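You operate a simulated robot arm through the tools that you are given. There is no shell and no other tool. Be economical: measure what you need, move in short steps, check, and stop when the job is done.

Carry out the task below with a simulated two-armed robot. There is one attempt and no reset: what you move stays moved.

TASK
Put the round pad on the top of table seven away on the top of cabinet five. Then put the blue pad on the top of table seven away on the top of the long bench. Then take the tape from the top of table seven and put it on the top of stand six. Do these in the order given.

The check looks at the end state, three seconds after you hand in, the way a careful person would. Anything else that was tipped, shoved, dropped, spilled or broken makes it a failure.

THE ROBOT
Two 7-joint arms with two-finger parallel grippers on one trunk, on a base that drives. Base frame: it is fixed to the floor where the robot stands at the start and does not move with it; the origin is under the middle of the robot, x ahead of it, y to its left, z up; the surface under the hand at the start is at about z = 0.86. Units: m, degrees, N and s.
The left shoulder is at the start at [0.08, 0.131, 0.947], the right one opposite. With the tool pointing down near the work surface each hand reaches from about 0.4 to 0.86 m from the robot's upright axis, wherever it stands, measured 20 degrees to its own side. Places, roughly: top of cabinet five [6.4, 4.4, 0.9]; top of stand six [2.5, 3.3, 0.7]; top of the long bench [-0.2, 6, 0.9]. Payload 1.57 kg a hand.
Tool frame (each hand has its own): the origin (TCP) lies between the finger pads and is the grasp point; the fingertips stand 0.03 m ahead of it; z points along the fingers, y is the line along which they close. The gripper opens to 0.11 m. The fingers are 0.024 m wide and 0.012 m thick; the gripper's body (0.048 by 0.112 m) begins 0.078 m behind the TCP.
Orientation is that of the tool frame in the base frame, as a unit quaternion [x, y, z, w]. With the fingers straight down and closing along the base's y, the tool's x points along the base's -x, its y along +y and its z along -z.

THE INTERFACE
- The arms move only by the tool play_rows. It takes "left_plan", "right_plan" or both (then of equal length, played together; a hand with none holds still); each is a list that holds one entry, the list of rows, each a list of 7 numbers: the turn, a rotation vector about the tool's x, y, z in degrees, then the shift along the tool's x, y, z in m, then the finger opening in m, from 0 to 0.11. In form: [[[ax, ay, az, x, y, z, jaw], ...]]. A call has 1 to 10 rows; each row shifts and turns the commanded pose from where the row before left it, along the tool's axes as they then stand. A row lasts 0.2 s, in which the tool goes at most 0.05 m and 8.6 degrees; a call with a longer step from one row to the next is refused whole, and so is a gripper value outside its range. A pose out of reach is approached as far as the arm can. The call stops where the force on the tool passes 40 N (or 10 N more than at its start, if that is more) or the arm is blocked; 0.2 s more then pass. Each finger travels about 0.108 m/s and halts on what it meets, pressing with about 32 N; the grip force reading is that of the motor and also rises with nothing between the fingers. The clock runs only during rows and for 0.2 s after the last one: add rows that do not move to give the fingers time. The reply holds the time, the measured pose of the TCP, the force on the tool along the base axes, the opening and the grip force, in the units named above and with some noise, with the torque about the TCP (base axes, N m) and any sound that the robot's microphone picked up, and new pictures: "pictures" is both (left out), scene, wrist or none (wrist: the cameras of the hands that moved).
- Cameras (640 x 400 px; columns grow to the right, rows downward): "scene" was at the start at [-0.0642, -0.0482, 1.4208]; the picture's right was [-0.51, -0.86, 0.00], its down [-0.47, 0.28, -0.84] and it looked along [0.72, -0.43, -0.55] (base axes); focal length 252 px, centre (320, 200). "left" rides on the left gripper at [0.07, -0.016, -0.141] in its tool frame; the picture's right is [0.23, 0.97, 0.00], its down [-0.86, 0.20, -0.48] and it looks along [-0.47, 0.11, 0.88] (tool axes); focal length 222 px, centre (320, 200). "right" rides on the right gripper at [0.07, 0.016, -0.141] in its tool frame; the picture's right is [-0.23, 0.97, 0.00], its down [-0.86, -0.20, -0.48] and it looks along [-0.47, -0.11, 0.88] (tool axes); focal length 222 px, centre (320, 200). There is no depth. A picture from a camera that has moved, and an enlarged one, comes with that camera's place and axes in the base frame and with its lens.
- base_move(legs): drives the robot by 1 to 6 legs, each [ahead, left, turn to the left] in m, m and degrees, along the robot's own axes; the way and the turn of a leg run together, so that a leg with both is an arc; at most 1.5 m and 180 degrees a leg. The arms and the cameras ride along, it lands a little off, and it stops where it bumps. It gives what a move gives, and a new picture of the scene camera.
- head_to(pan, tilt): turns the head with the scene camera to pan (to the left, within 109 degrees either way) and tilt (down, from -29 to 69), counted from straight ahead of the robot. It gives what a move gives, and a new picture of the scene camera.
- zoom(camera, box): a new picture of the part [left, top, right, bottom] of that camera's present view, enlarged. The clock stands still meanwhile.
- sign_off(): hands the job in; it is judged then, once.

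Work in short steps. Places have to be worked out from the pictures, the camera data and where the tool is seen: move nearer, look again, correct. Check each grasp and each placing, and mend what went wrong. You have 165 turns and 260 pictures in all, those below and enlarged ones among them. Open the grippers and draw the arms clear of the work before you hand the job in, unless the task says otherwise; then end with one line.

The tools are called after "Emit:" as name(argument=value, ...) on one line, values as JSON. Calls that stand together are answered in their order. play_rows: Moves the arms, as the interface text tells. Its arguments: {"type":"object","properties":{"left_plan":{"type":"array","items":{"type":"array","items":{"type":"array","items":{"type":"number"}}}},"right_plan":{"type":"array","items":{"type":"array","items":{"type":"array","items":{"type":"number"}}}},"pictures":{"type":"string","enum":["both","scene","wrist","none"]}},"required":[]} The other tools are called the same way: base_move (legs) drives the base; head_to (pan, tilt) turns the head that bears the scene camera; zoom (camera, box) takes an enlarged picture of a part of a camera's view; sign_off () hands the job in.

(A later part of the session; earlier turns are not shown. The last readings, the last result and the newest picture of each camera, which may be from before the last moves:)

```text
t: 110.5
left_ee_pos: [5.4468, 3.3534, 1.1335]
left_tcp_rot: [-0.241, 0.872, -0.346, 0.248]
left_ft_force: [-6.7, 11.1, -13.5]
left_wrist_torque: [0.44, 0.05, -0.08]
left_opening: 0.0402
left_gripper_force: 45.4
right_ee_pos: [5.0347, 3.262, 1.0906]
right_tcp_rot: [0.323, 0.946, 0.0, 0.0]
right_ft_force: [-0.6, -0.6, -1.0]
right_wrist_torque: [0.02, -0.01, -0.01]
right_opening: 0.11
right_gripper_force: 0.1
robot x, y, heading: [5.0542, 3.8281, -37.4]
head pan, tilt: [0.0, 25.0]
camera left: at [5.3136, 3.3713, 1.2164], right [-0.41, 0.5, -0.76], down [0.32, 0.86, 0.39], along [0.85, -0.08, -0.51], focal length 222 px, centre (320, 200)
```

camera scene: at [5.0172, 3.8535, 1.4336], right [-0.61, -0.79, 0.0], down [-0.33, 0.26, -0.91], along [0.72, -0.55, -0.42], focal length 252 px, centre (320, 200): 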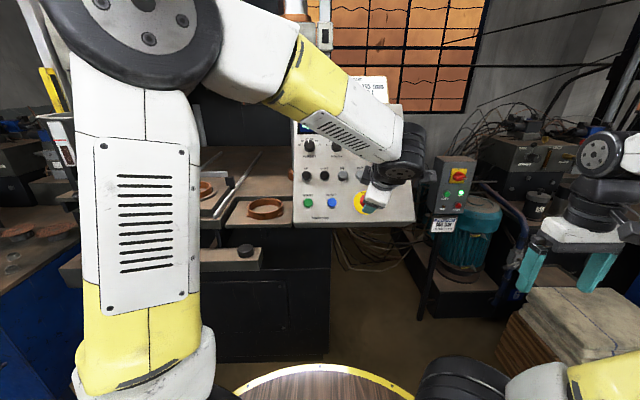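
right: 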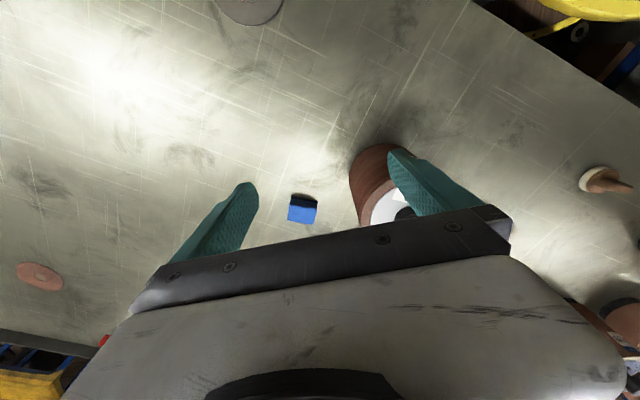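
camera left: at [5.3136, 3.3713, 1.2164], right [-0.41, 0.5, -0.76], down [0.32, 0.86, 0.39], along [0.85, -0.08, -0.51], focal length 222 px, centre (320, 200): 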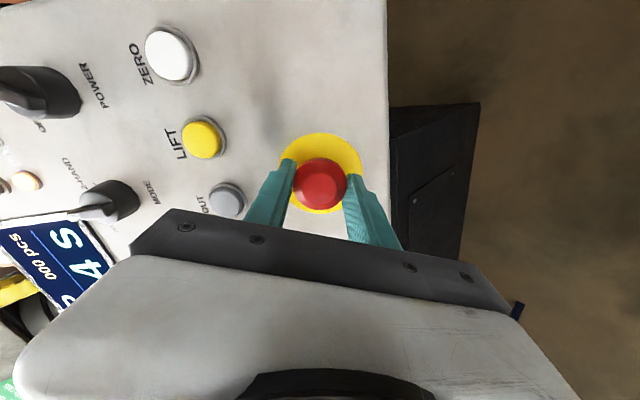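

Cap gripped (40 mm). Twist clockwise about 40°, as a mushroom stop is released.

Emit:
play_rows(left_plan=[[[0, 0, 7, 0, 0, 0, 0.02], [0, 0, 8, 0, 0, 0, 0.02], [0, 0, 8, 0, 0, 0, 0.02], [0, 0, 8, 0, 0, 0, 0.02], [0, 0, 8, 0, 0, 0, 0.02], [0, 0, 8, 0, 0, 0, 0.02]]], pictures="wrist")

```text
t: 111.9
left_ee_pos: [5.4501, 3.3538, 1.1352]
left_tcp_rot: [0.127, 0.895, -0.217, 0.368]
left_ft_force: [2.7, 25.2, -14.2]
left_wrist_torque: [0.07, 0.27, 0.66]
left_opening: 0.0409
left_gripper_force: 45.0
right_ee_pos: [5.0358, 3.2619, 1.0911]
right_tcp_rot: [0.323, 0.946, 0.0, -0.001]
right_ft_force: [0.7, -0.2, -0.3]
right_wrist_torque: [0.0, 0.01, 0.0]
right_opening: 0.1103
right_gripper_force: 0.0
robot x, y, heading: [5.0581, 3.8259, -37.5]
head pan, tilt: [0.0, 25.0]
camera left: at [5.3101, 3.4128, 1.1798], right [0.22, 0.87, -0.45], down [0.38, 0.35, 0.86], along [0.9, -0.36, -0.26], focal length 222 px, centre (320, 200)
```

left: 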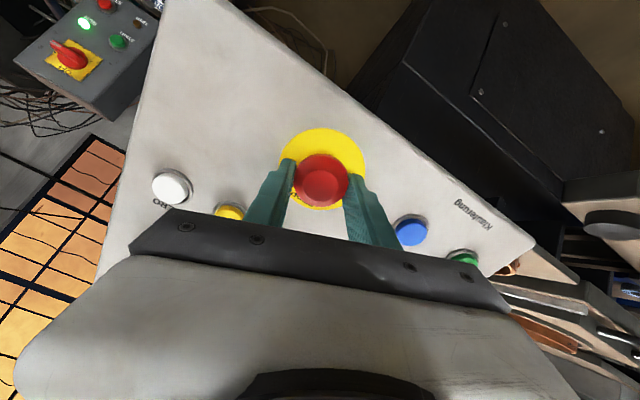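

Turned 47° without a click; add a gentle pull outward while gripping.

Emit:
play_rows(left_plan=[[[0, 0, 0, 0, 0, -0.003, 0.02], [0, 0, 0, 0, 0, -0.004, 0.02], [0, 0, 0, 0, 0, -0.004, 0.02], [0, 0, 0, 0, 0, 0, 0.02]]], pictures="wrist")

```text
t: 112.9
left_ee_pos: [5.4418, 3.3593, 1.1433]
left_tcp_rot: [0.127, 0.895, -0.217, 0.368]
left_ft_force: [9.6, 28.9, -11.6]
left_wrist_torque: [0.59, -0.21, 0.2]
left_opening: 0.0409
left_gripper_force: 45.4
right_ee_pos: [5.0364, 3.2626, 1.0901]
right_tcp_rot: [0.323, 0.946, -0.001, 0.0]
right_ft_force: [0.2, -0.3, 0.9]
right_wrist_torque: [-0.01, 0.01, 0.02]
right_opening: 0.11
right_gripper_force: 0.0
robot x, y, heading: [5.0563, 3.8242, -37.6]
head pan, tilt: [0.0, 25.0]
camera left: at [5.3028, 3.4183, 1.1876], right [0.22, 0.87, -0.45], down [0.39, 0.35, 0.85], along [0.9, -0.36, -0.26], focal length 222 px, centre (320, 200)
```

left: 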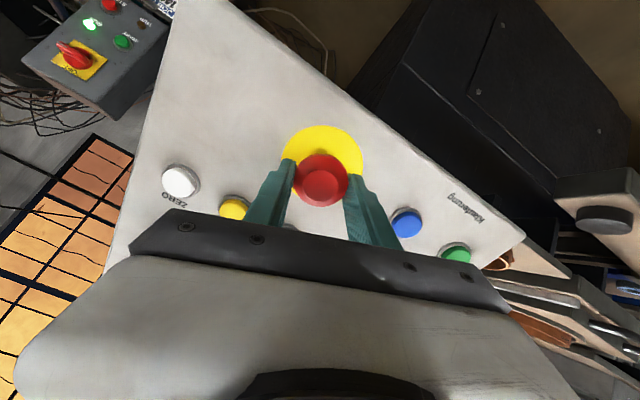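

The cap seems to have come out with the fingers. Open, back off, untwist, and look.

Emit:
play_rows(left_plan=[[[0, 0, 0, 0, 0, 0, 0.05], [0, 0, 0, 0, 0, 0, 0.075], [0, 0, 0, 0, 0, -0.03, 0.075], [0, 0, -8, 0, 0, -0.04, 0.075], [0, 0, -8, 0, 0, -0.03, 0.05], [0, 0, -8, 0, 0, -0.02, 0.03], [0, 0, -8, 0, 0, 0, 0.0], [0, 0, -8, 0, 0, 0, 0.0], [0, 0, -7, 0, 0, 0, 0.0]]], pictures="both")

```text
t: 114.9
left_ee_pos: [5.368, 3.4163, 1.2186]
left_tcp_rot: [-0.241, 0.871, -0.348, 0.248]
left_ft_force: [0.4, -0.3, 0.9]
left_wrist_torque: [0.0, -0.03, -0.01]
left_opening: 0.0
left_gripper_force: 21.5
right_ee_pos: [5.0357, 3.2608, 1.0909]
right_tcp_rot: [0.323, 0.946, 0.0, 0.0]
right_ft_force: [0.3, 0.0, -0.3]
right_wrist_torque: [0.01, -0.02, 0.0]
right_opening: 0.1098
right_gripper_force: 0.0
robot x, y, heading: [5.0554, 3.8298, -37.7]
head pan, tilt: [0.0, 25.0]
camera scene: at [5.0174, 3.8533, 1.4336], right [-0.61, -0.79, 0.0], down [-0.33, 0.26, -0.91], along [0.72, -0.55, -0.42], focal length 252 px, centre (320, 200)
camera left: at [5.2348, 3.4336, 1.3014], right [-0.41, 0.49, -0.77], down [0.31, 0.87, 0.39], along [0.85, -0.08, -0.51], focal length 222 px, centre (320, 200)
```

scene: 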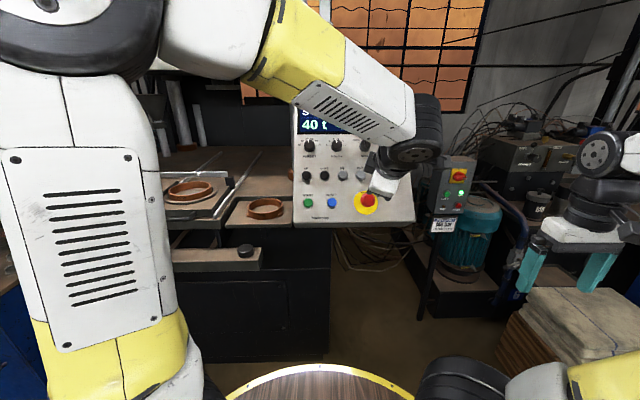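
left: 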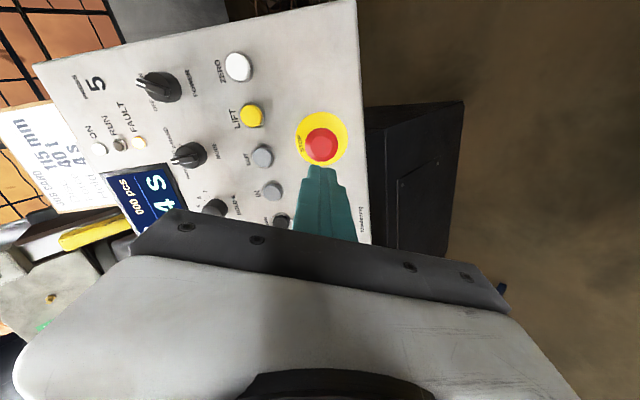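

Now press RESET again: lateral shift, then advance.

Emit:
play_rows(left_plan=[[[0, 0, 0, -0.0318, 0.0136, 0, 0], [0, 0, 0, -0.0318, 0.0136, 0, 0], [0, 0, 0, -0.0318, 0.0136, 0, 0], [0, 0, 0, 0, 0, 0.04, 0], [0, 0, 0, 0, 0, 0.04, 0], [0, 0, 0, 0, 0, 0.025, 0]]], pictures="wrist")

```text
t: 116.3
left_ee_pos: [5.4928, 3.4439, 1.1462]
left_tcp_rot: [-0.24, 0.872, -0.347, 0.249]
left_ft_force: [-0.9, -0.4, 0.6]
left_wrist_torque: [0.01, 0.02, -0.01]
left_opening: 0.0
left_gripper_force: 21.5
right_ee_pos: [5.0359, 3.2619, 1.0912]
right_tcp_rot: [0.323, 0.946, 0.0, 0.0]
right_ft_force: [-0.8, 0.4, 0.4]
right_wrist_torque: [0.02, 0.04, 0.0]
right_opening: 0.1099
right_gripper_force: 0.1
robot x, y, heading: [5.0574, 3.8254, -37.4]
head pan, tilt: [0.0, 25.0]
camera left: at [5.3606, 3.4616, 1.2278], right [-0.41, 0.49, -0.77], down [0.32, 0.87, 0.39], along [0.86, -0.08, -0.51], focal length 222 px, centre (320, 200)
```

left: 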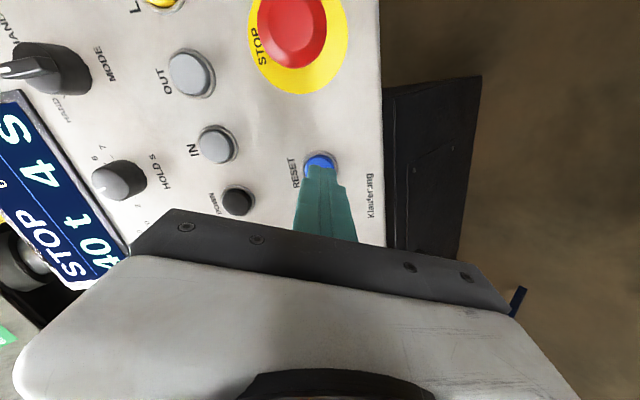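

Aligned with RESET; press.

Emit:
play_rows(left_plan=[[[0, 0, 0, 0, 0, 0.012, 0], [0, 0, 0, 0, 0, 0.006, 0], [0, 0, 0, 0, 0, 0.005, 0], [0, 0, 0, 0, 0, 0.005, 0], [0, 0, 0, 0, 0, 0.004, 0]]], pictures="wrist")

```text
t: 117.4
left_ee_pos: [5.5074, 3.434, 1.1321]
left_tcp_rot: [-0.239, 0.871, -0.349, 0.25]
left_ft_force: [-15.0, 19.2, 12.3]
left_wrist_torque: [0.22, -0.04, 0.37]
left_opening: 0.0001
left_gripper_force: 21.1
right_ee_pos: [5.0341, 3.2628, 1.0908]
right_tcp_rot: [0.323, 0.946, 0.0, 0.001]
right_ft_force: [-0.1, -0.4, -0.4]
right_wrist_torque: [-0.01, -0.01, 0.03]
right_opening: 0.1099
right_gripper_force: 0.1
robot x, y, heading: [5.0541, 3.8271, -37.7]
head pan, tilt: [0.0, 25.0]
heard: click
stopped in row 5 (left hand): the force on the tool passed its limit at 46 N (the readings are from after the stop); the commanded pose is now the measured one
camera left: at [5.3743, 3.4519, 1.2141], right [-0.41, 0.49, -0.77], down [0.32, 0.87, 0.39], along [0.86, -0.08, -0.51], focal length 222 px, centre (320, 200)
```

left: 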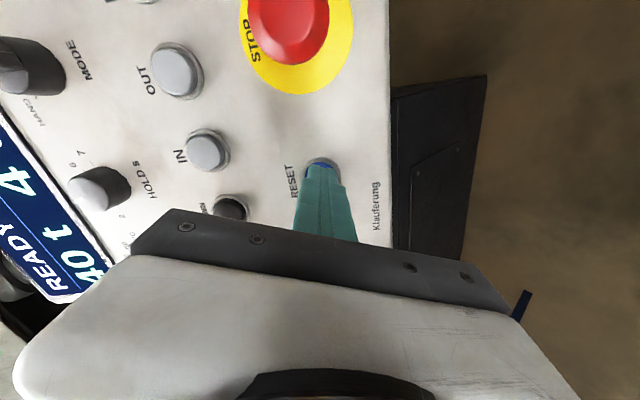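

The display reads READY again, restored. Back away and return the hand to pointing down, close to the body.

Emit:
play_rows(left_plan=[[[0, 0, 0, 0, 0, -0.03, 0], [0, 0, 0, 0, 0, -0.045, 0], [0, 0, 0, 0, 0, -0.045, 0], [0, 0, 0, 0, 0, -0.045, 0], [0, 0, 0, 0, 0.035, -0.025, 0], [0, 0, 0, 0, 0.03, -0.0, 0]]], pictures="none")

Emit:
play_rows(left_plan=[[[-7.9, 3.03, 0, 0, 0, 0, 0], [-7.9, 3.03, 0, 0, 0, 0, 0], [-7.9, 3.03, 0, 0, 0, 0, 0], [-7.9, 3.03, 0, 0, 0, 0, 0], [-7.9, 3.03, 0, 0, 0, 0, 0], [-7.9, 3.03, 0, 0, 0, 0, 0.0]]], pictures="scene")

Emit:
zoom(camera="scene", box=[240, 80, 440, 240])

```text
t: 118.8
left_ee_pos: [5.379, 3.5693, 1.2033]
left_tcp_rot: [-0.239, 0.872, -0.348, 0.249]
left_ft_force: [0.0, 1.0, -0.3]
left_wrist_torque: [-0.02, -0.01, 0.0]
left_opening: 0.0
left_gripper_force: 20.7
right_ee_pos: [5.0348, 3.2619, 1.091]
right_tcp_rot: [0.323, 0.946, 0.0, 0.001]
right_ft_force: [0.1, -0.9, -0.3]
right_wrist_torque: [0.02, 0.02, -0.02]
right_opening: 0.1098
right_gripper_force: 0.1
robot x, y, heading: [5.0541, 3.8251, -37.4]
head pan, tilt: [0.0, 25.0]
```

```text
t: 120.2
left_ee_pos: [5.3789, 3.5659, 1.2047]
left_tcp_rot: [-0.262, 0.965, -0.003, -0.006]
left_ft_force: [-0.4, 0.0, 0.1]
left_wrist_torque: [-0.01, -0.01, 0.0]
left_opening: 0.0002
left_gripper_force: 21.1
right_ee_pos: [5.0352, 3.2621, 1.0905]
right_tcp_rot: [0.323, 0.946, -0.001, 0.0]
right_ft_force: [0.1, 0.4, -0.3]
right_wrist_torque: [-0.01, -0.03, 0.0]
right_opening: 0.1101
right_gripper_force: 0.0
robot x, y, heading: [5.0572, 3.8282, -37.5]
head pan, tilt: [0.0, 25.0]
camera scene: at [5.0169, 3.8538, 1.4336], right [-0.61, -0.79, 0.0], down [-0.33, 0.26, -0.91], along [0.72, -0.55, -0.42], focal length 252 px, centre (320, 200)
```

scene: 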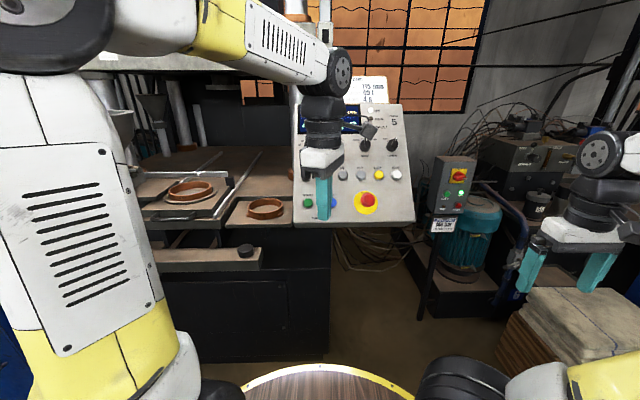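

```text
2.50 times, centred on (340, 160) of scene
camera zoom: at [5.0169, 3.8538, 1.4336], right [-0.61, -0.79, 0.0], down [-0.33, 0.26, -0.91], along [0.72, -0.55, -0.42], focal length 629 px, centre (270, 300)
```

zoom: 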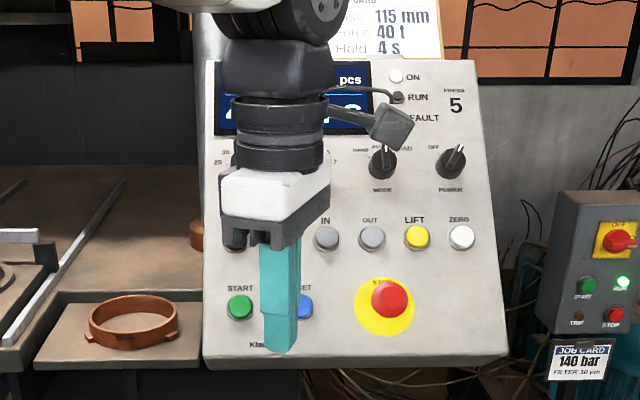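

Everything on the press is as it was (READY). Now drive back out of the corridor the way I came.

Emit:
base_move(legs=[[0, -0.45, 0], [-0.15, -0.4, 0], [-1.3, 0, 0], [-1.2, -0.65, 0], [0, 0, 37.5]])

```text
t: 139.3
left_ee_pos: [2.5071, 4.3254, 1.2039]
left_tcp_rot: [-0.561, 0.828, -0.004, -0.004]
left_ft_force: [0.3, 1.0, -0.3]
left_wrist_torque: [-0.01, 0.05, 0.01]
left_opening: 0.0001
left_gripper_force: 21.4
right_ee_pos: [2.423, 3.8733, 1.0912]
right_tcp_rot: [-0.002, 1.0, 0.0, 0.0]
right_ft_force: [-1.2, -0.5, -0.4]
right_wrist_torque: [-0.01, 0.0, 0.0]
right_opening: 0.11
right_gripper_force: 0.1
robot x, y, heading: [2.0906, 4.3311, 0.3]
head pan, tilt: [0.0, 25.0]
camera scene: at [2.0432, 4.3295, 1.4336], right [0.0, -1.0, 0.0], down [-0.42, 0.0, -0.91], along [0.91, 0.0, -0.42], focal length 252 px, centre (320, 200)
```

scene: 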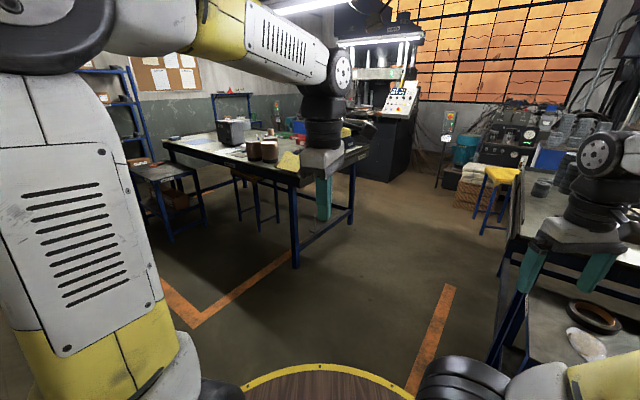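

Now drive back across the open floor to behind the starting place.

Emit:
base_move(legs=[[-1.35, -0.5, 0], [-0.65, -1.2, 0], [-0.65, -1.2, 0], [0, -1.35, 0]])

Emit:
head_to(pan=-30, tilt=30)

```text
t: 165.8
left_ee_pos: [-0.112, 0.015, 1.2048]
left_tcp_rot: [-0.556, 0.831, -0.003, -0.004]
left_ft_force: [-0.5, -1.2, -0.5]
left_wrist_torque: [0.02, -0.02, -0.01]
left_opening: 0.0001
left_gripper_force: 20.8
right_ee_pos: [-0.2032, -0.4345, 1.0906]
right_tcp_rot: [0.005, 1.0, -0.001, 0.0]
right_ft_force: [1.0, 0.1, 0.2]
right_wrist_torque: [0.0, -0.01, 0.01]
right_opening: 0.1101
right_gripper_force: 0.1
robot x, y, heading: [-0.5275, 0.0303, -0.6]
head pan, tilt: [0.0, 25.0]
camera scene: at [-0.5769, 0.0254, 1.4336], right [-0.01, -1.0, 0.0], down [-0.42, 0.0, -0.91], along [0.91, -0.01, -0.42], focal length 252 px, centre (320, 200)
```

scene: 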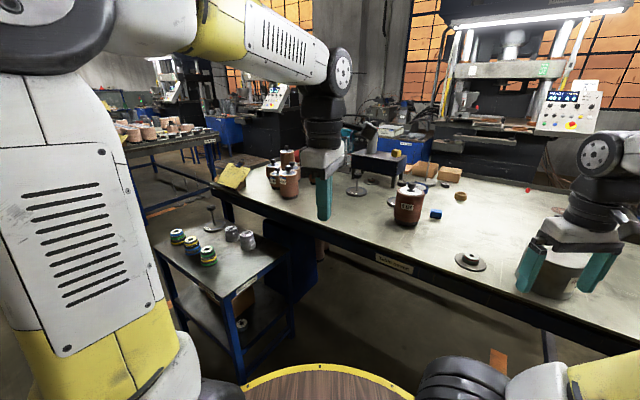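

```text
t: 166.8
left_ee_pos: [-0.1139, 0.0171, 1.2041]
left_tcp_rot: [-0.555, 0.832, -0.003, -0.003]
left_ft_force: [-0.7, -0.5, -0.1]
left_wrist_torque: [-0.01, -0.01, 0.01]
left_opening: 0.0
left_gripper_force: 20.8
right_ee_pos: [-0.2035, -0.4347, 1.0904]
right_tcp_rot: [0.005, 1.0, 0.0, 0.0]
right_ft_force: [-0.4, 0.8, 0.4]
right_wrist_torque: [0.03, -0.03, -0.01]
right_opening: 0.1098
right_gripper_force: 0.1
robot x, y, heading: [-0.5272, 0.0251, -0.6]
head pan, tilt: [-30.0, 30.0]
camera scene: at [-0.591, -0.0196, 1.4256], right [-0.51, -0.86, 0.0], down [-0.43, 0.25, -0.87], along [0.75, -0.44, -0.5], focal length 252 px, centre (320, 200)
```

scene: 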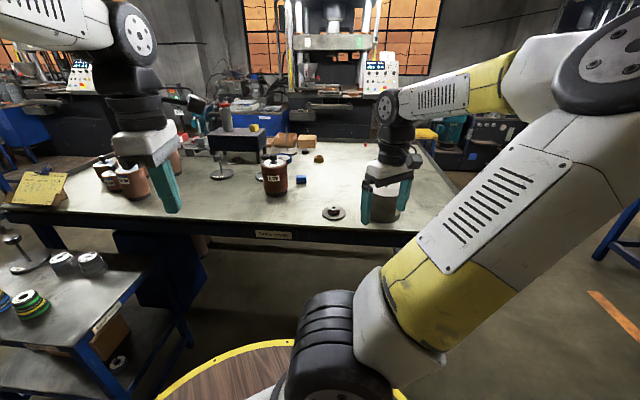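

Blue pad near (0.46,-0.525) is unchanged. Table seven's edge faces -38°, so I'll turn to that heading and move up to the starting spot, which keeps clear of the small stand.

Emit:
base_move(legs=[[0, 0, -37.5], [0.2, 0.3, 0], [0.22, 0, 0]])

Emit:
head_to(pan=0, tilt=35)

```text
t: 172.1
left_ee_pos: [0.299, -0.2653, 1.204]
left_tcp_rot: [-0.257, 0.966, -0.002, -0.004]
left_ft_force: [0.9, 0.0, 0.2]
left_wrist_torque: [0.04, -0.02, 0.02]
left_opening: 0.0002
left_gripper_force: 21.0
right_ee_pos: [-0.0469, -0.5658, 1.0909]
right_tcp_rot: [0.329, 0.944, 0.0, 0.0]
right_ft_force: [0.2, -0.1, 0.0]
right_wrist_torque: [-0.01, -0.03, 0.0]
right_opening: 0.1098
right_gripper_force: 0.1
robot x, y, heading: [-0.0218, -0.0005, -38.2]
head pan, tilt: [-30.0, 30.0]
camera scene: at [-0.0975, -0.0013, 1.4256], right [-0.93, -0.37, 0.0], down [-0.18, 0.46, -0.87], along [0.32, -0.8, -0.5], focal length 252 px, centre (320, 200)
```

scene: 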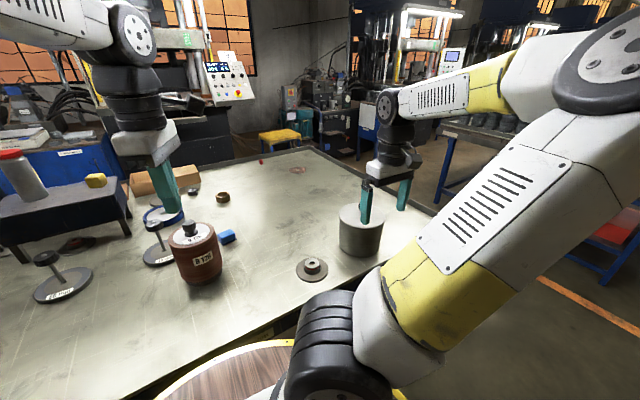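

```text
t: 173.0
left_ee_pos: [0.3005, -0.2663, 1.2028]
left_tcp_rot: [-0.256, 0.967, -0.002, -0.005]
left_ft_force: [0.2, 0.1, -0.9]
left_wrist_torque: [0.02, -0.01, 0.0]
left_opening: 0.0
left_gripper_force: 21.3
right_ee_pos: [-0.0471, -0.5652, 1.0904]
right_tcp_rot: [0.329, 0.944, 0.0, 0.0]
right_ft_force: [-0.6, 0.4, 0.6]
right_wrist_torque: [0.01, 0.01, -0.03]
right_opening: 0.1101
right_gripper_force: 0.1
robot x, y, heading: [-0.0178, -0.0003, -38.2]
head pan, tilt: [0.0, 35.0]
camera scene: at [-0.0617, 0.028, 1.4178], right [-0.62, -0.78, 0.0], down [-0.45, 0.36, -0.82], along [0.64, -0.51, -0.57], focal length 252 px, centre (320, 200)
```

scene: 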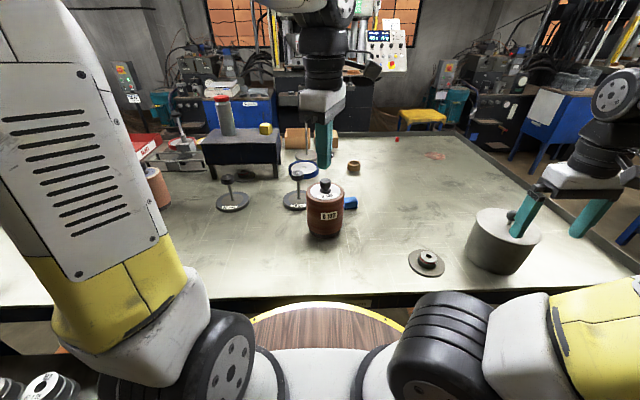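

The right fingers are just over the grey canister, so lift first, then swing toward the blue pad.

Emit:
play_rows(right_plan=[[[0, 0, 0, 0, 0, -0.05, 0.11], [0, 0, 0, 0, 0, -0.05, 0.11], [0, 0, 0, -0.035, 0.0325, 0, 0.11], [0, 0, 0, -0.035, 0.0325, 0, 0.11], [0, 0, 0, -0.035, 0.0325, 0, 0.11], [0, 0, 0, -0.035, 0.0325, 0, 0.11], [0, 0, 0, -0.035, 0.0325, 0, 0.11], [0, 0, 0, -0.035, 0.0325, 0, 0.11], [0, 0, 0, -0.035, 0.0325, 0, 0.11], [0, 0, 0, -0.035, 0.0325, 0, 0.11]]], pictures="both")

```text
t: 175.2
left_ee_pos: [0.3005, -0.2655, 1.2036]
left_tcp_rot: [-0.256, 0.967, -0.002, -0.004]
left_ft_force: [-0.8, -0.5, -0.7]
left_wrist_torque: [-0.01, -0.03, 0.01]
left_opening: 0.0002
left_gripper_force: 21.1
right_ee_pos: [0.334, -0.5374, 1.1919]
right_tcp_rot: [0.328, 0.945, 0.001, 0.0]
right_ft_force: [-0.4, -0.8, 0.6]
right_wrist_torque: [-0.01, -0.07, 0.0]
right_opening: 0.1101
right_gripper_force: 0.1
robot x, y, heading: [-0.0217, -0.0026, -38.3]
head pan, tilt: [0.0, 35.0]
camera scene: at [-0.062, 0.0281, 1.4178], right [-0.62, -0.78, 0.0], down [-0.45, 0.36, -0.82], along [0.64, -0.51, -0.57], focal length 252 px, centre (320, 200)
camera right: at [0.2868, -0.4819, 1.3338], right [0.78, 0.62, 0.0], down [0.55, -0.69, 0.48], along [0.3, -0.37, -0.88], focal length 222 px, centre (320, 200)
```

scene: 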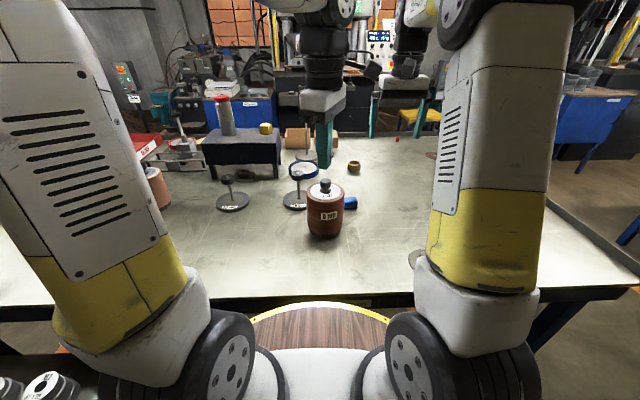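
right: 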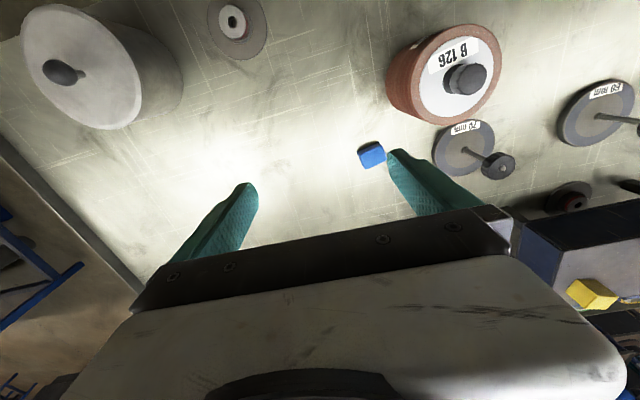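

Blue pad at (0.459,-0.521). Zoom to get its orientation.

Emit:
zoom(camera="right", box=[342, 135, 406, 175])

```text
10.00 times, centred on (374, 155) of right
camera zoom: at [0.2868, -0.4819, 1.3338], right [0.78, 0.62, 0.0], down [0.55, -0.69, 0.48], along [0.3, -0.37, -0.88], focal length 2221 px, centre (-220, 650)
```

zoom: 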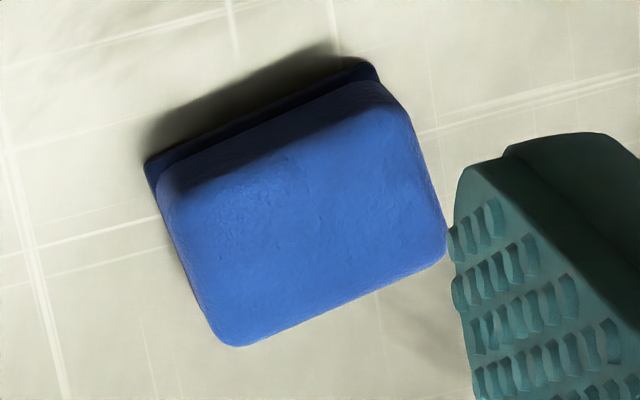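

The blue pad is ~48×39 mm, long side at ~60°. Turn the jaw to 60°, move above it, and descend to z≈1.08 to check clearance from the B126 cylinder.

Emit:
play_rows(right_plan=[[[0, 0, -8.4, 0, 0, 0, 0.09], [0, 0, 0, -0.0334, 0.0255, 0, 0.08], [0, 0, 0, -0.0334, 0.0255, 0, 0.08], [0, 0, 0, -0.0334, 0.0255, 0, 0.08], [0, 0, 0, 0, 0, 0.045, 0.08], [0, 0, 0, 0, 0, 0.045, 0.08], [0, 0, 0, 0, 0, 0.025, 0.08]]], pictures="both")

Emit:
zoom(camera="scene", box=[270, 120, 410, 250])

```text
t: 177.0
left_ee_pos: [0.3038, -0.2654, 1.2039]
left_tcp_rot: [-0.261, 0.965, -0.003, -0.005]
left_ft_force: [1.0, -1.8, -1.4]
left_wrist_torque: [0.38, 0.13, 0.23]
left_opening: 0.0
left_gripper_force: 20.9
right_ee_pos: [0.4594, -0.5197, 1.0762]
right_tcp_rot: [0.258, 0.966, -0.001, 0.001]
right_ft_force: [-0.4, 0.3, 0.2]
right_wrist_torque: [0.03, -0.02, -0.02]
right_opening: 0.0803
right_gripper_force: 0.0
robot x, y, heading: [-0.0185, -0.0052, -38.3]
head pan, tilt: [0.0, 35.0]
stopped in row 7 (left hand): the force on the tool passed its limit at 42 N (the readings are from after the stop); the commanded pose is now the measured one
camera scene: at [-0.0615, 0.028, 1.4178], right [-0.62, -0.78, 0.0], down [-0.45, 0.36, -0.82], along [0.64, -0.51, -0.57], focal length 252 px, centre (320, 200)
camera right: at [0.4049, -0.4711, 1.2182], right [0.68, 0.73, 0.0], down [0.64, -0.6, 0.48], along [0.35, -0.33, -0.88], focal length 222 px, centre (320, 200)
```

scene: 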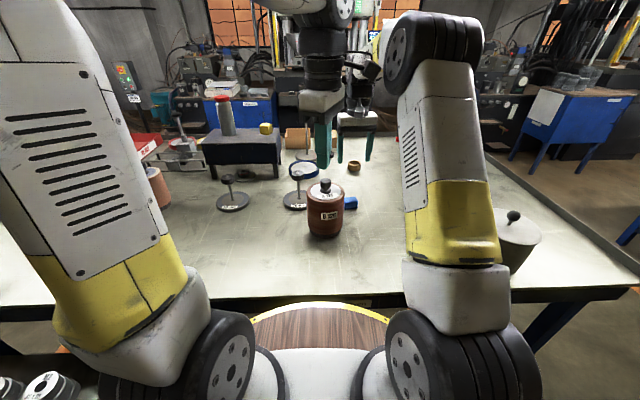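
right: 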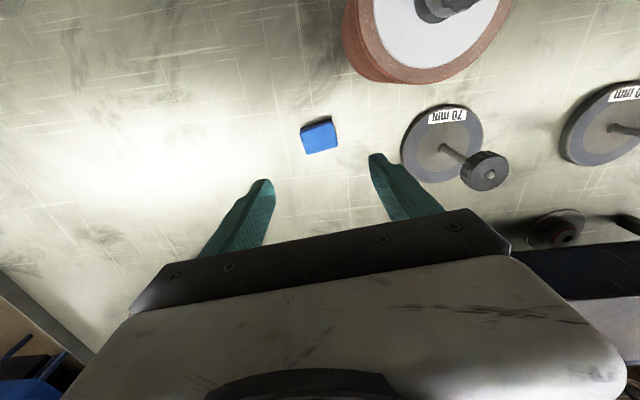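

```text
3.08 times, centred on (340, 185) of scene
camera zoom: at [-0.0615, 0.028, 1.4178], right [-0.62, -0.78, 0.0], down [-0.45, 0.36, -0.82], along [0.64, -0.51, -0.57], focal length 774 px, centre (258, 246)
```

zoom: 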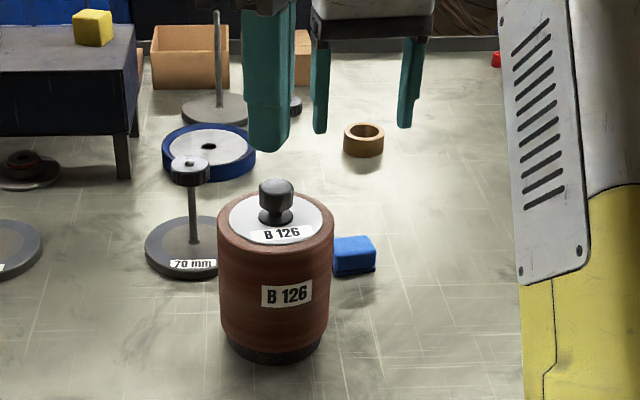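

My two hands brushed each other. Move the left hand off to its own side.

Emit:
play_rows(left_plan=[[[0, 0, 0, -0.037, 0.0144, 0, 0], [0, 0, 0, -0.037, 0.0144, 0, 0], [0, 0, 0, -0.037, 0.0144, 0, 0], [0, 0, 0, -0.037, 0.0144, 0, 0], [0, 0, 0, -0.037, 0.0144, 0, 0]]], pictures="scene")

Emit:
zoom(camera="right", box=[260, 90, 420, 210])

```text
t: 178.2
left_ee_pos: [0.4257, -0.1068, 1.1985]
left_tcp_rot: [-0.26, 0.965, -0.001, -0.005]
left_ft_force: [-0.8, 0.1, 0.3]
left_wrist_torque: [0.02, -0.02, 0.01]
left_opening: 0.0001
left_gripper_force: 21.4
right_ee_pos: [0.4595, -0.52, 1.0766]
right_tcp_rot: [0.257, 0.966, -0.001, 0.002]
right_ft_force: [-0.9, 0.2, -0.3]
right_wrist_torque: [0.03, -0.02, 0.01]
right_opening: 0.0802
right_gripper_force: 0.1
robot x, y, heading: [-0.0212, 0.0026, -38.4]
head pan, tilt: [0.0, 35.0]
camera scene: at [-0.0617, 0.0279, 1.4178], right [-0.62, -0.78, 0.0], down [-0.45, 0.36, -0.82], along [0.64, -0.51, -0.57], focal length 252 px, centre (320, 200)
```

scene: 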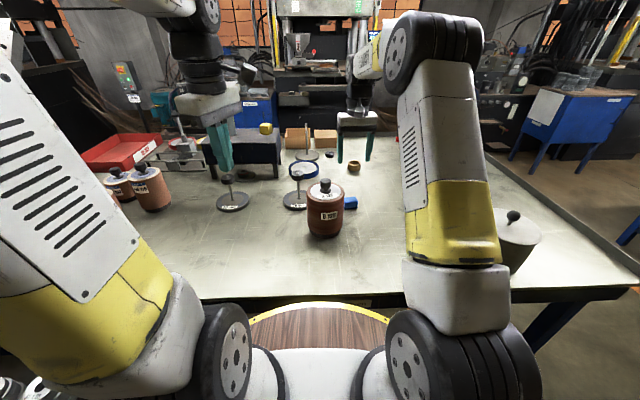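

```text
3.33 times, centred on (340, 150) of right
camera zoom: at [0.4046, -0.4713, 1.2182], right [0.68, 0.73, 0.0], down [0.64, -0.6, 0.48], along [0.35, -0.33, -0.88], focal length 740 px, centre (253, 367)
```

zoom: 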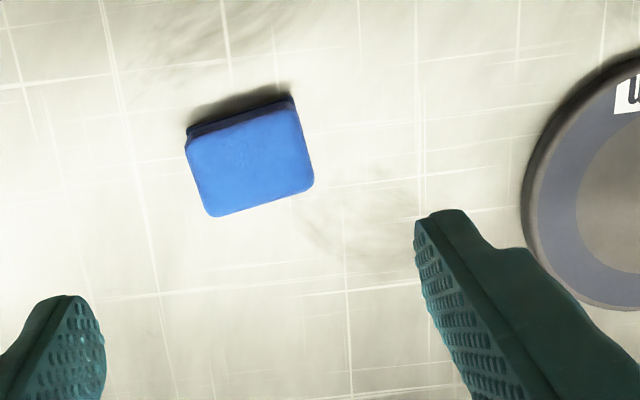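

Clear of the cylinder. Fine-centre over (0.4605,-0.526) and descend in two stages.

Emit:
play_rows(right_plan=[[[0, 0, 0, -0.0039, -0.0047, 0.04, 0.08], [0, 0, 0, 0, 0, 0.045, 0.08], [0, 0, 0, 0, 0, 0.045, 0.08]]], pictures="wrist")

Emit:
zoom(camera="scene", box=[270, 120, 410, 250])

```text
t: 179.0
left_ee_pos: [0.4251, -0.1069, 1.1974]
left_tcp_rot: [-0.261, 0.965, -0.002, -0.004]
left_ft_force: [-0.4, -0.3, -0.5]
left_wrist_torque: [0.01, 0.0, 0.0]
left_opening: 0.0002
left_gripper_force: 21.8
right_ee_pos: [0.4605, -0.5231, 0.949]
right_tcp_rot: [0.258, 0.966, -0.001, 0.002]
right_ft_force: [0.4, -0.1, 0.4]
right_wrist_torque: [0.02, 0.01, -0.01]
right_opening: 0.0801
right_gripper_force: 0.1
robot x, y, heading: [-0.0209, -0.0011, -38.4]
head pan, tilt: [0.0, 35.0]
camera right: at [0.4054, -0.4742, 1.0902], right [0.68, 0.73, 0.0], down [0.64, -0.6, 0.48], along [0.35, -0.33, -0.88], focal length 222 px, centre (320, 200)
```

right: 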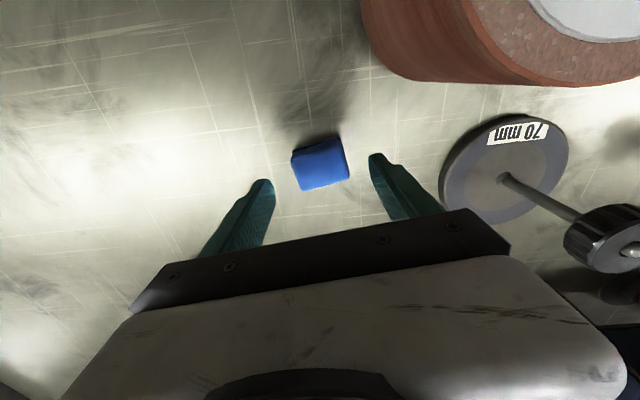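

```text
3.08 times, centred on (340, 185) of scene
camera zoom: at [-0.0617, 0.0283, 1.4178], right [-0.62, -0.78, 0.0], down [-0.45, 0.36, -0.82], along [0.64, -0.51, -0.57], focal length 774 px, centre (258, 246)
```

zoom: 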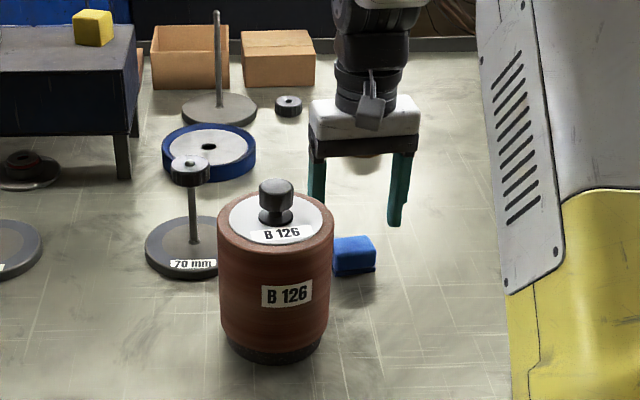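

Aligned. Descend to z≈0.896 and close.

Emit:
play_rows(right_plan=[[[0, 0, 0, 0, 0, 0.03, 0.08], [0, 0, 0, 0, 0, 0.02, 0.08], [0, 0, 0, 0, 0, 0.003, 0.07], [0, 0, 0, 0, 0, 0, 0.04], [0, 0, 0, 0, 0, 0, 0.03], [0, 0, 0, 0, 0, 0, 0.03]]], pictures="wrist")

```text
t: 180.4
left_ee_pos: [0.425, -0.1066, 1.1977]
left_tcp_rot: [-0.261, 0.965, -0.002, -0.005]
left_ft_force: [0.5, -0.1, -0.1]
left_wrist_torque: [0.03, 0.0, 0.0]
left_opening: 0.0
left_gripper_force: 21.2
right_ee_pos: [0.4598, -0.5245, 0.895]
right_tcp_rot: [0.257, 0.966, -0.001, 0.002]
right_ft_force: [0.4, -0.3, 0.1]
right_wrist_torque: [0.0, 0.0, 0.01]
right_opening: 0.0523
right_gripper_force: 31.6
robot x, y, heading: [-0.024, -0.0004, -38.3]
head pan, tilt: [0.0, 35.0]
camera right: at [0.4062, -0.4763, 1.0365], right [0.68, 0.73, 0.0], down [0.64, -0.6, 0.48], along [0.35, -0.33, -0.88], focal length 222 px, centre (320, 200)
```

right: 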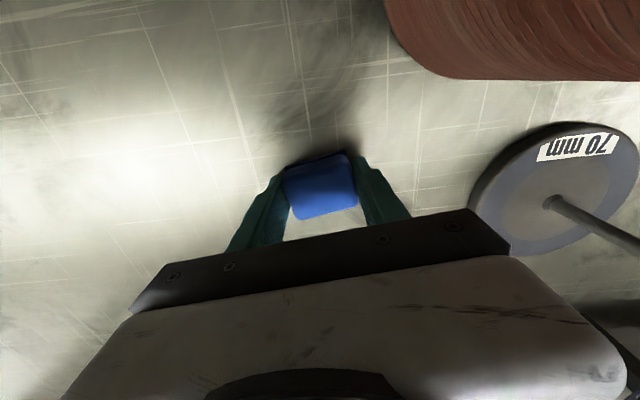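

Blue pad gripped (52 mm). Lift, then draw it closer to the body.

Emit:
play_rows(right_plan=[[[0, 0, 0, 0, 0, -0.04, 0.03], [0, 0, 0, 0, 0, -0.05, 0.03], [0, 0, 0, 0, 0, -0.05, 0.03], [0, 0, 0, 0, 0, -0.05, 0.03], [0, 0, 0, 0, 0, -0.05, 0.03], [0, 0, 0, 0, 0, -0.04, 0.03]]], pictures="wrist")

```text
t: 181.8
left_ee_pos: [0.4274, -0.1063, 1.1967]
left_tcp_rot: [-0.261, 0.965, -0.002, -0.005]
left_ft_force: [0.1, 0.3, -0.7]
left_wrist_torque: [-0.01, 0.04, 0.01]
left_opening: 0.0
left_gripper_force: 21.0
right_ee_pos: [0.4579, -0.5295, 1.175]
right_tcp_rot: [0.257, 0.966, -0.001, 0.001]
right_ft_force: [-0.2, -0.5, -0.2]
right_wrist_torque: [0.03, 0.05, -0.04]
right_opening: 0.0518
right_gripper_force: 31.8
robot x, y, heading: [-0.0202, -0.0037, -38.4]
head pan, tilt: [0.0, 35.0]
camera right: at [0.4032, -0.4798, 1.3163], right [0.68, 0.73, 0.0], down [0.64, -0.6, 0.48], along [0.35, -0.33, -0.88], focal length 222 px, centre (320, 200)
```

right: 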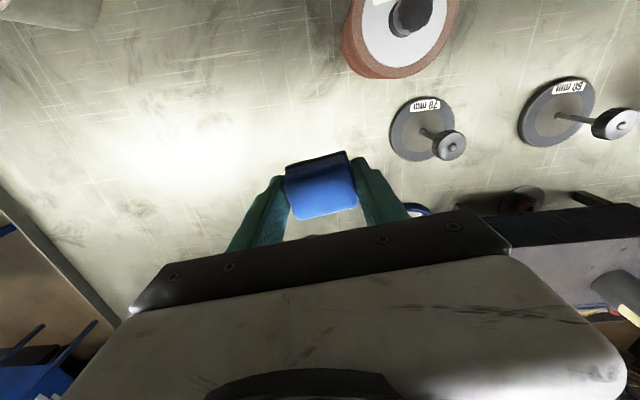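

Draw the right hand in toward the body before driving.

Emit:
play_rows(right_plan=[[[0, 0, 0, 0.043, -0.0177, 0, 0.03], [0, 0, 0, 0.043, -0.0177, 0, 0.03], [0, 0, 0, 0.043, -0.0177, 0, 0.03], [0, 0, 0, 0.043, -0.0177, 0, 0.03], [0, 0, 0, 0.043, -0.0177, 0, 0.03]]], pictures="none")

Emit:
base_move(legs=[[-1.35, 0, 0], [0, 1.5, 0], [0, 1.5, 0], [0, 0, 178]])

Emit:
head_to(pan=0, tilt=20)

```text
t: 183.0
left_ee_pos: [0.4268, -0.1064, 1.1985]
left_tcp_rot: [-0.261, 0.965, -0.001, -0.005]
left_ft_force: [0.8, 0.4, 0.9]
left_wrist_torque: [-0.01, 0.02, -0.01]
left_opening: 0.0001
left_gripper_force: 21.0
right_ee_pos: [0.231, -0.4977, 1.1731]
right_tcp_rot: [0.257, 0.966, -0.001, 0.002]
right_ft_force: [0.2, -0.7, 0.2]
right_wrist_torque: [0.0, 0.06, 0.01]
right_opening: 0.0514
right_gripper_force: 32.4
robot x, y, heading: [-0.0251, 0.0003, -38.3]
head pan, tilt: [0.0, 35.0]
```

```text
t: 211.0
left_ee_pos: [0.267, 3.3102, 1.1977]
left_tcp_rot: [0.97, 0.241, 0.005, -0.002]
left_ft_force: [-0.1, -0.9, 0.9]
left_wrist_torque: [0.02, 0.04, 0.01]
left_opening: 0.0001
left_gripper_force: 21.5
right_ee_pos: [0.4774, 3.6923, 1.1738]
right_tcp_rot: [0.961, -0.276, -0.002, 0.0]
right_ft_force: [0.2, -0.3, -0.7]
right_wrist_torque: [-0.01, -0.01, -0.03]
right_opening: 0.051
right_gripper_force: 31.8
robot x, y, heading: [0.7099, 3.1869, 139.3]
head pan, tilt: [0.0, 35.0]
camera scene: at [0.7456, 3.1497, 1.4178], right [0.65, 0.76, 0.0], down [0.44, -0.37, -0.82], along [-0.62, 0.53, -0.57], focal length 252 px, centre (320, 200)
```

scene: 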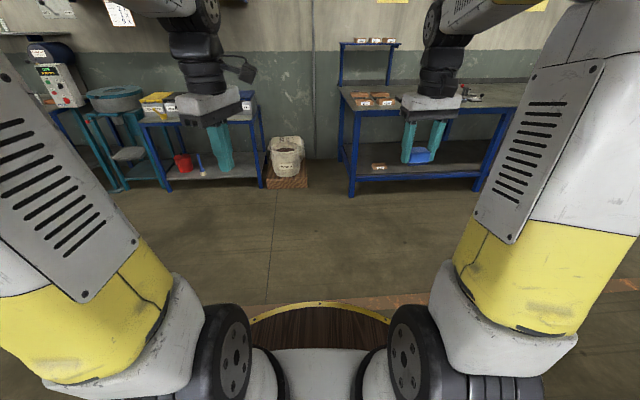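

```text
t: 211.8
left_ee_pos: [0.2654, 3.3101, 1.1983]
left_tcp_rot: [0.97, 0.242, 0.004, -0.002]
left_ft_force: [1.4, 0.5, -0.8]
left_wrist_torque: [-0.01, -0.01, -0.01]
left_opening: 0.0
left_gripper_force: 21.4
right_ee_pos: [0.4781, 3.6918, 1.1745]
right_tcp_rot: [0.961, -0.278, -0.002, -0.001]
right_ft_force: [-0.5, 0.4, -0.1]
right_wrist_torque: [0.0, 0.02, -0.02]
right_opening: 0.0509
right_gripper_force: 32.1
robot x, y, heading: [0.7048, 3.1861, 139.5]
head pan, tilt: [0.0, 20.0]
camera scene: at [0.7418, 3.153, 1.4416], right [0.65, 0.76, 0.0], down [0.26, -0.22, -0.94], along [-0.71, 0.61, -0.34], focal length 252 px, centre (320, 200)
```

scene: 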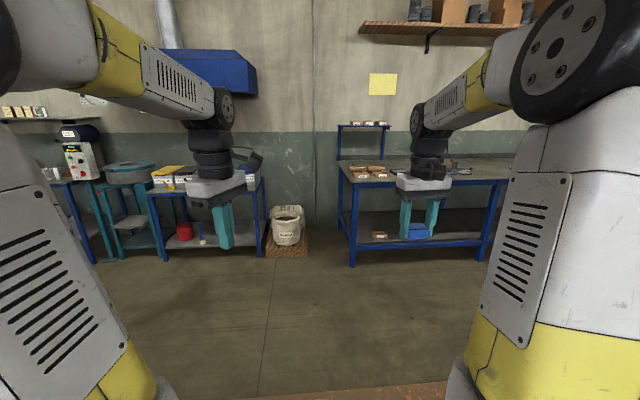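

The long bench is ahead-right. Approach to about 0.6 m from its edge and shift right, then view its top.

Emit:
base_move(legs=[[0, 0, 2.5], [1.3, -0.9, 0]])

Emit:
head_to(pan=-10, tilt=35)

```text
refused: leg 2 is longer than a leg can be; nothing moved
```

```text
t: 212.5
left_ee_pos: [0.2663, 3.31, 1.1983]
left_tcp_rot: [0.971, 0.24, 0.005, -0.002]
left_ft_force: [-0.1, 0.8, 0.9]
left_wrist_torque: [-0.01, 0.03, 0.01]
left_opening: 0.0
left_gripper_force: 21.5
right_ee_pos: [0.4772, 3.6915, 1.1743]
right_tcp_rot: [0.961, -0.278, -0.002, -0.001]
right_ft_force: [0.3, 0.6, -0.2]
right_wrist_torque: [-0.02, 0.04, 0.0]
right_opening: 0.0512
right_gripper_force: 31.9
robot x, y, heading: [0.7055, 3.1869, 139.3]
head pan, tilt: [-10.0, 35.0]
camera scene: at [0.7566, 3.1604, 1.4179], right [0.77, 0.63, 0.0], down [0.36, -0.44, -0.82], along [-0.52, 0.63, -0.57], focal length 252 px, centre (320, 200)
```

scene: 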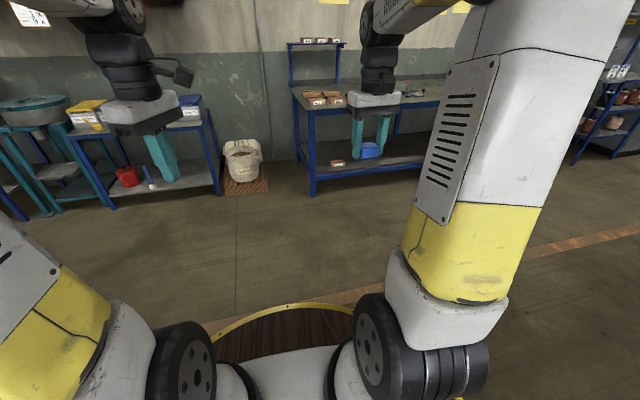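

Emit:
base_move(legs=[[0, 0, 2.5], [0.7, -0.45, 0], [0.6, -0.45, 0]])

Emit:
zoom(camera="right", box=[0, 0, 640, 400])

```text
t: 221.0
left_ee_pos: [-0.2111, 4.7879, 1.1985]
left_tcp_rot: [0.965, 0.264, 0.005, -0.003]
left_ft_force: [-0.4, -0.3, -0.3]
left_wrist_torque: [0.02, -0.01, -0.03]
left_opening: 0.0
left_gripper_force: 21.4
right_ee_pos: [-0.0178, 5.1815, 1.1741]
right_tcp_rot: [0.967, -0.255, -0.002, 0.0]
right_ft_force: [-0.1, 0.0, 0.7]
right_wrist_torque: [-0.01, -0.01, 0.0]
right_opening: 0.0509
right_gripper_force: 31.8
robot x, y, heading: [0.236, 4.6819, 142.1]
head pan, tilt: [-10.0, 35.0]
camera scene: at [0.2856, 4.6615, 1.4178], right [0.74, 0.67, 0.0], down [0.38, -0.43, -0.82], along [-0.55, 0.61, -0.57], focal length 252 px, centre (320, 200)
```

scene: 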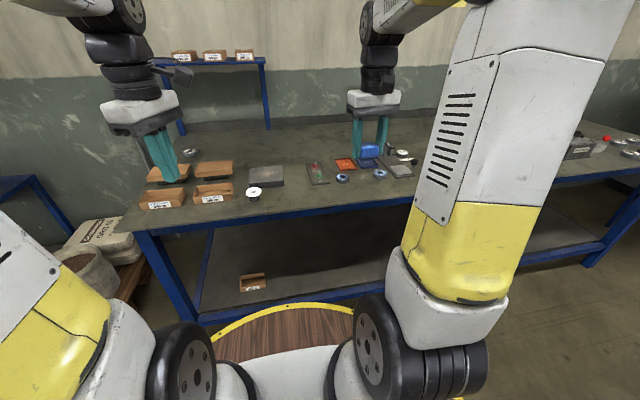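

```text
1.00 times, centred on (320, 200) of right (not enlarged: the box is as wide or as high as the picture)
camera zoom: at [0.0341, 5.1305, 1.316], right [-0.68, -0.74, 0.0], down [-0.64, 0.59, 0.48], along [-0.35, 0.33, -0.88], focal length 222 px, centre (320, 200)
```

zoom: 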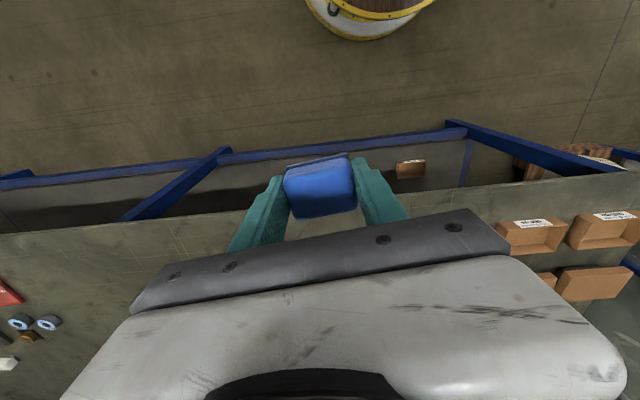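

Move 0.3 m closer and inspect the top for a clear area.

Emit:
base_move(legs=[[0.28, 0, 0]])

Emit:
head_to(pan=5, tilt=40)

Emit:
zoom(camera="right", box=[0, 0, 640, 400])

```text
t: 222.9
left_ee_pos: [-0.4309, 4.9573, 1.1999]
left_tcp_rot: [0.964, 0.265, 0.005, -0.001]
left_ft_force: [0.5, -0.6, 0.6]
left_wrist_torque: [0.0, 0.0, 0.02]
left_opening: 0.0
left_gripper_force: 21.4
right_ee_pos: [-0.2368, 5.3504, 1.1732]
right_tcp_rot: [0.967, -0.253, -0.002, -0.001]
right_ft_force: [0.8, -0.4, 0.0]
right_wrist_torque: [0.02, -0.02, 0.01]
right_opening: 0.051
right_gripper_force: 32.1
robot x, y, heading: [0.0143, 4.8551, 141.9]
head pan, tilt: [-10.0, 35.0]
camera scene: at [0.067, 4.832, 1.4178], right [0.74, 0.67, 0.0], down [0.38, -0.43, -0.82], along [-0.55, 0.61, -0.57], focal length 252 px, centre (320, 200)
```

scene: 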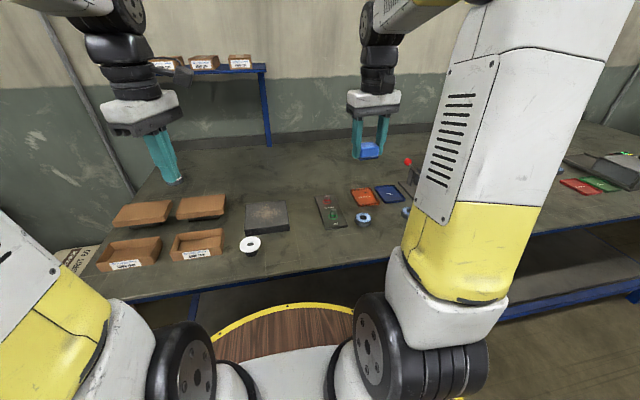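

```text
t: 223.7
left_ee_pos: [-0.4295, 4.9579, 1.1976]
left_tcp_rot: [0.964, 0.265, 0.006, -0.003]
left_ft_force: [0.6, 0.1, -0.7]
left_wrist_torque: [0.0, 0.02, 0.0]
left_opening: 0.0001
left_gripper_force: 21.0
right_ee_pos: [-0.2384, 5.3508, 1.1737]
right_tcp_rot: [0.967, -0.254, -0.002, 0.0]
right_ft_force: [0.3, 1.1, -0.7]
right_wrist_torque: [-0.02, -0.01, -0.01]
right_opening: 0.0511
right_gripper_force: 32.0
robot x, y, heading: [0.015, 4.8547, 141.9]
head pan, tilt: [5.0, 40.0]
camera scene: at [0.0546, 4.813, 1.4103], right [0.54, 0.84, 0.0], down [0.54, -0.35, -0.77], along [-0.64, 0.42, -0.64], focal length 252 px, centre (320, 200)
```

scene: 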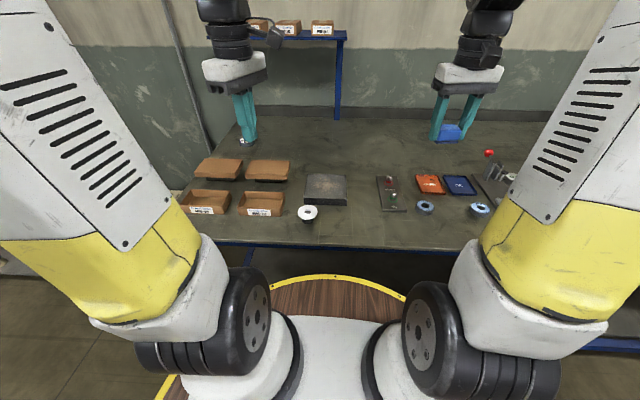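

```text
1.00 times, centred on (320, 200) of right (not enlarged: the box is as wide or as high as the picture)
camera zoom: at [-0.1855, 5.3007, 1.316], right [-0.68, -0.74, 0.0], down [-0.65, 0.59, 0.48], along [-0.36, 0.32, -0.88], focal length 222 px, centre (320, 200)
```

zoom: 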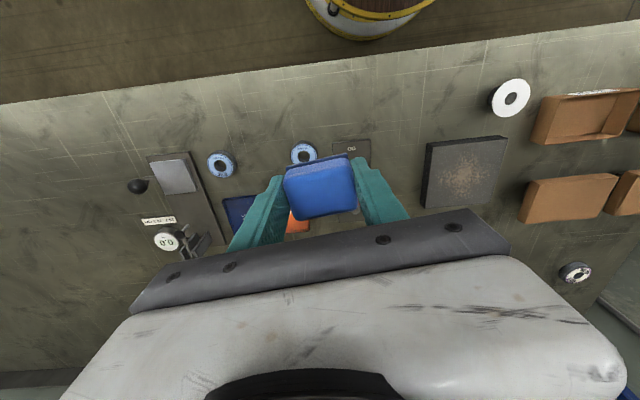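

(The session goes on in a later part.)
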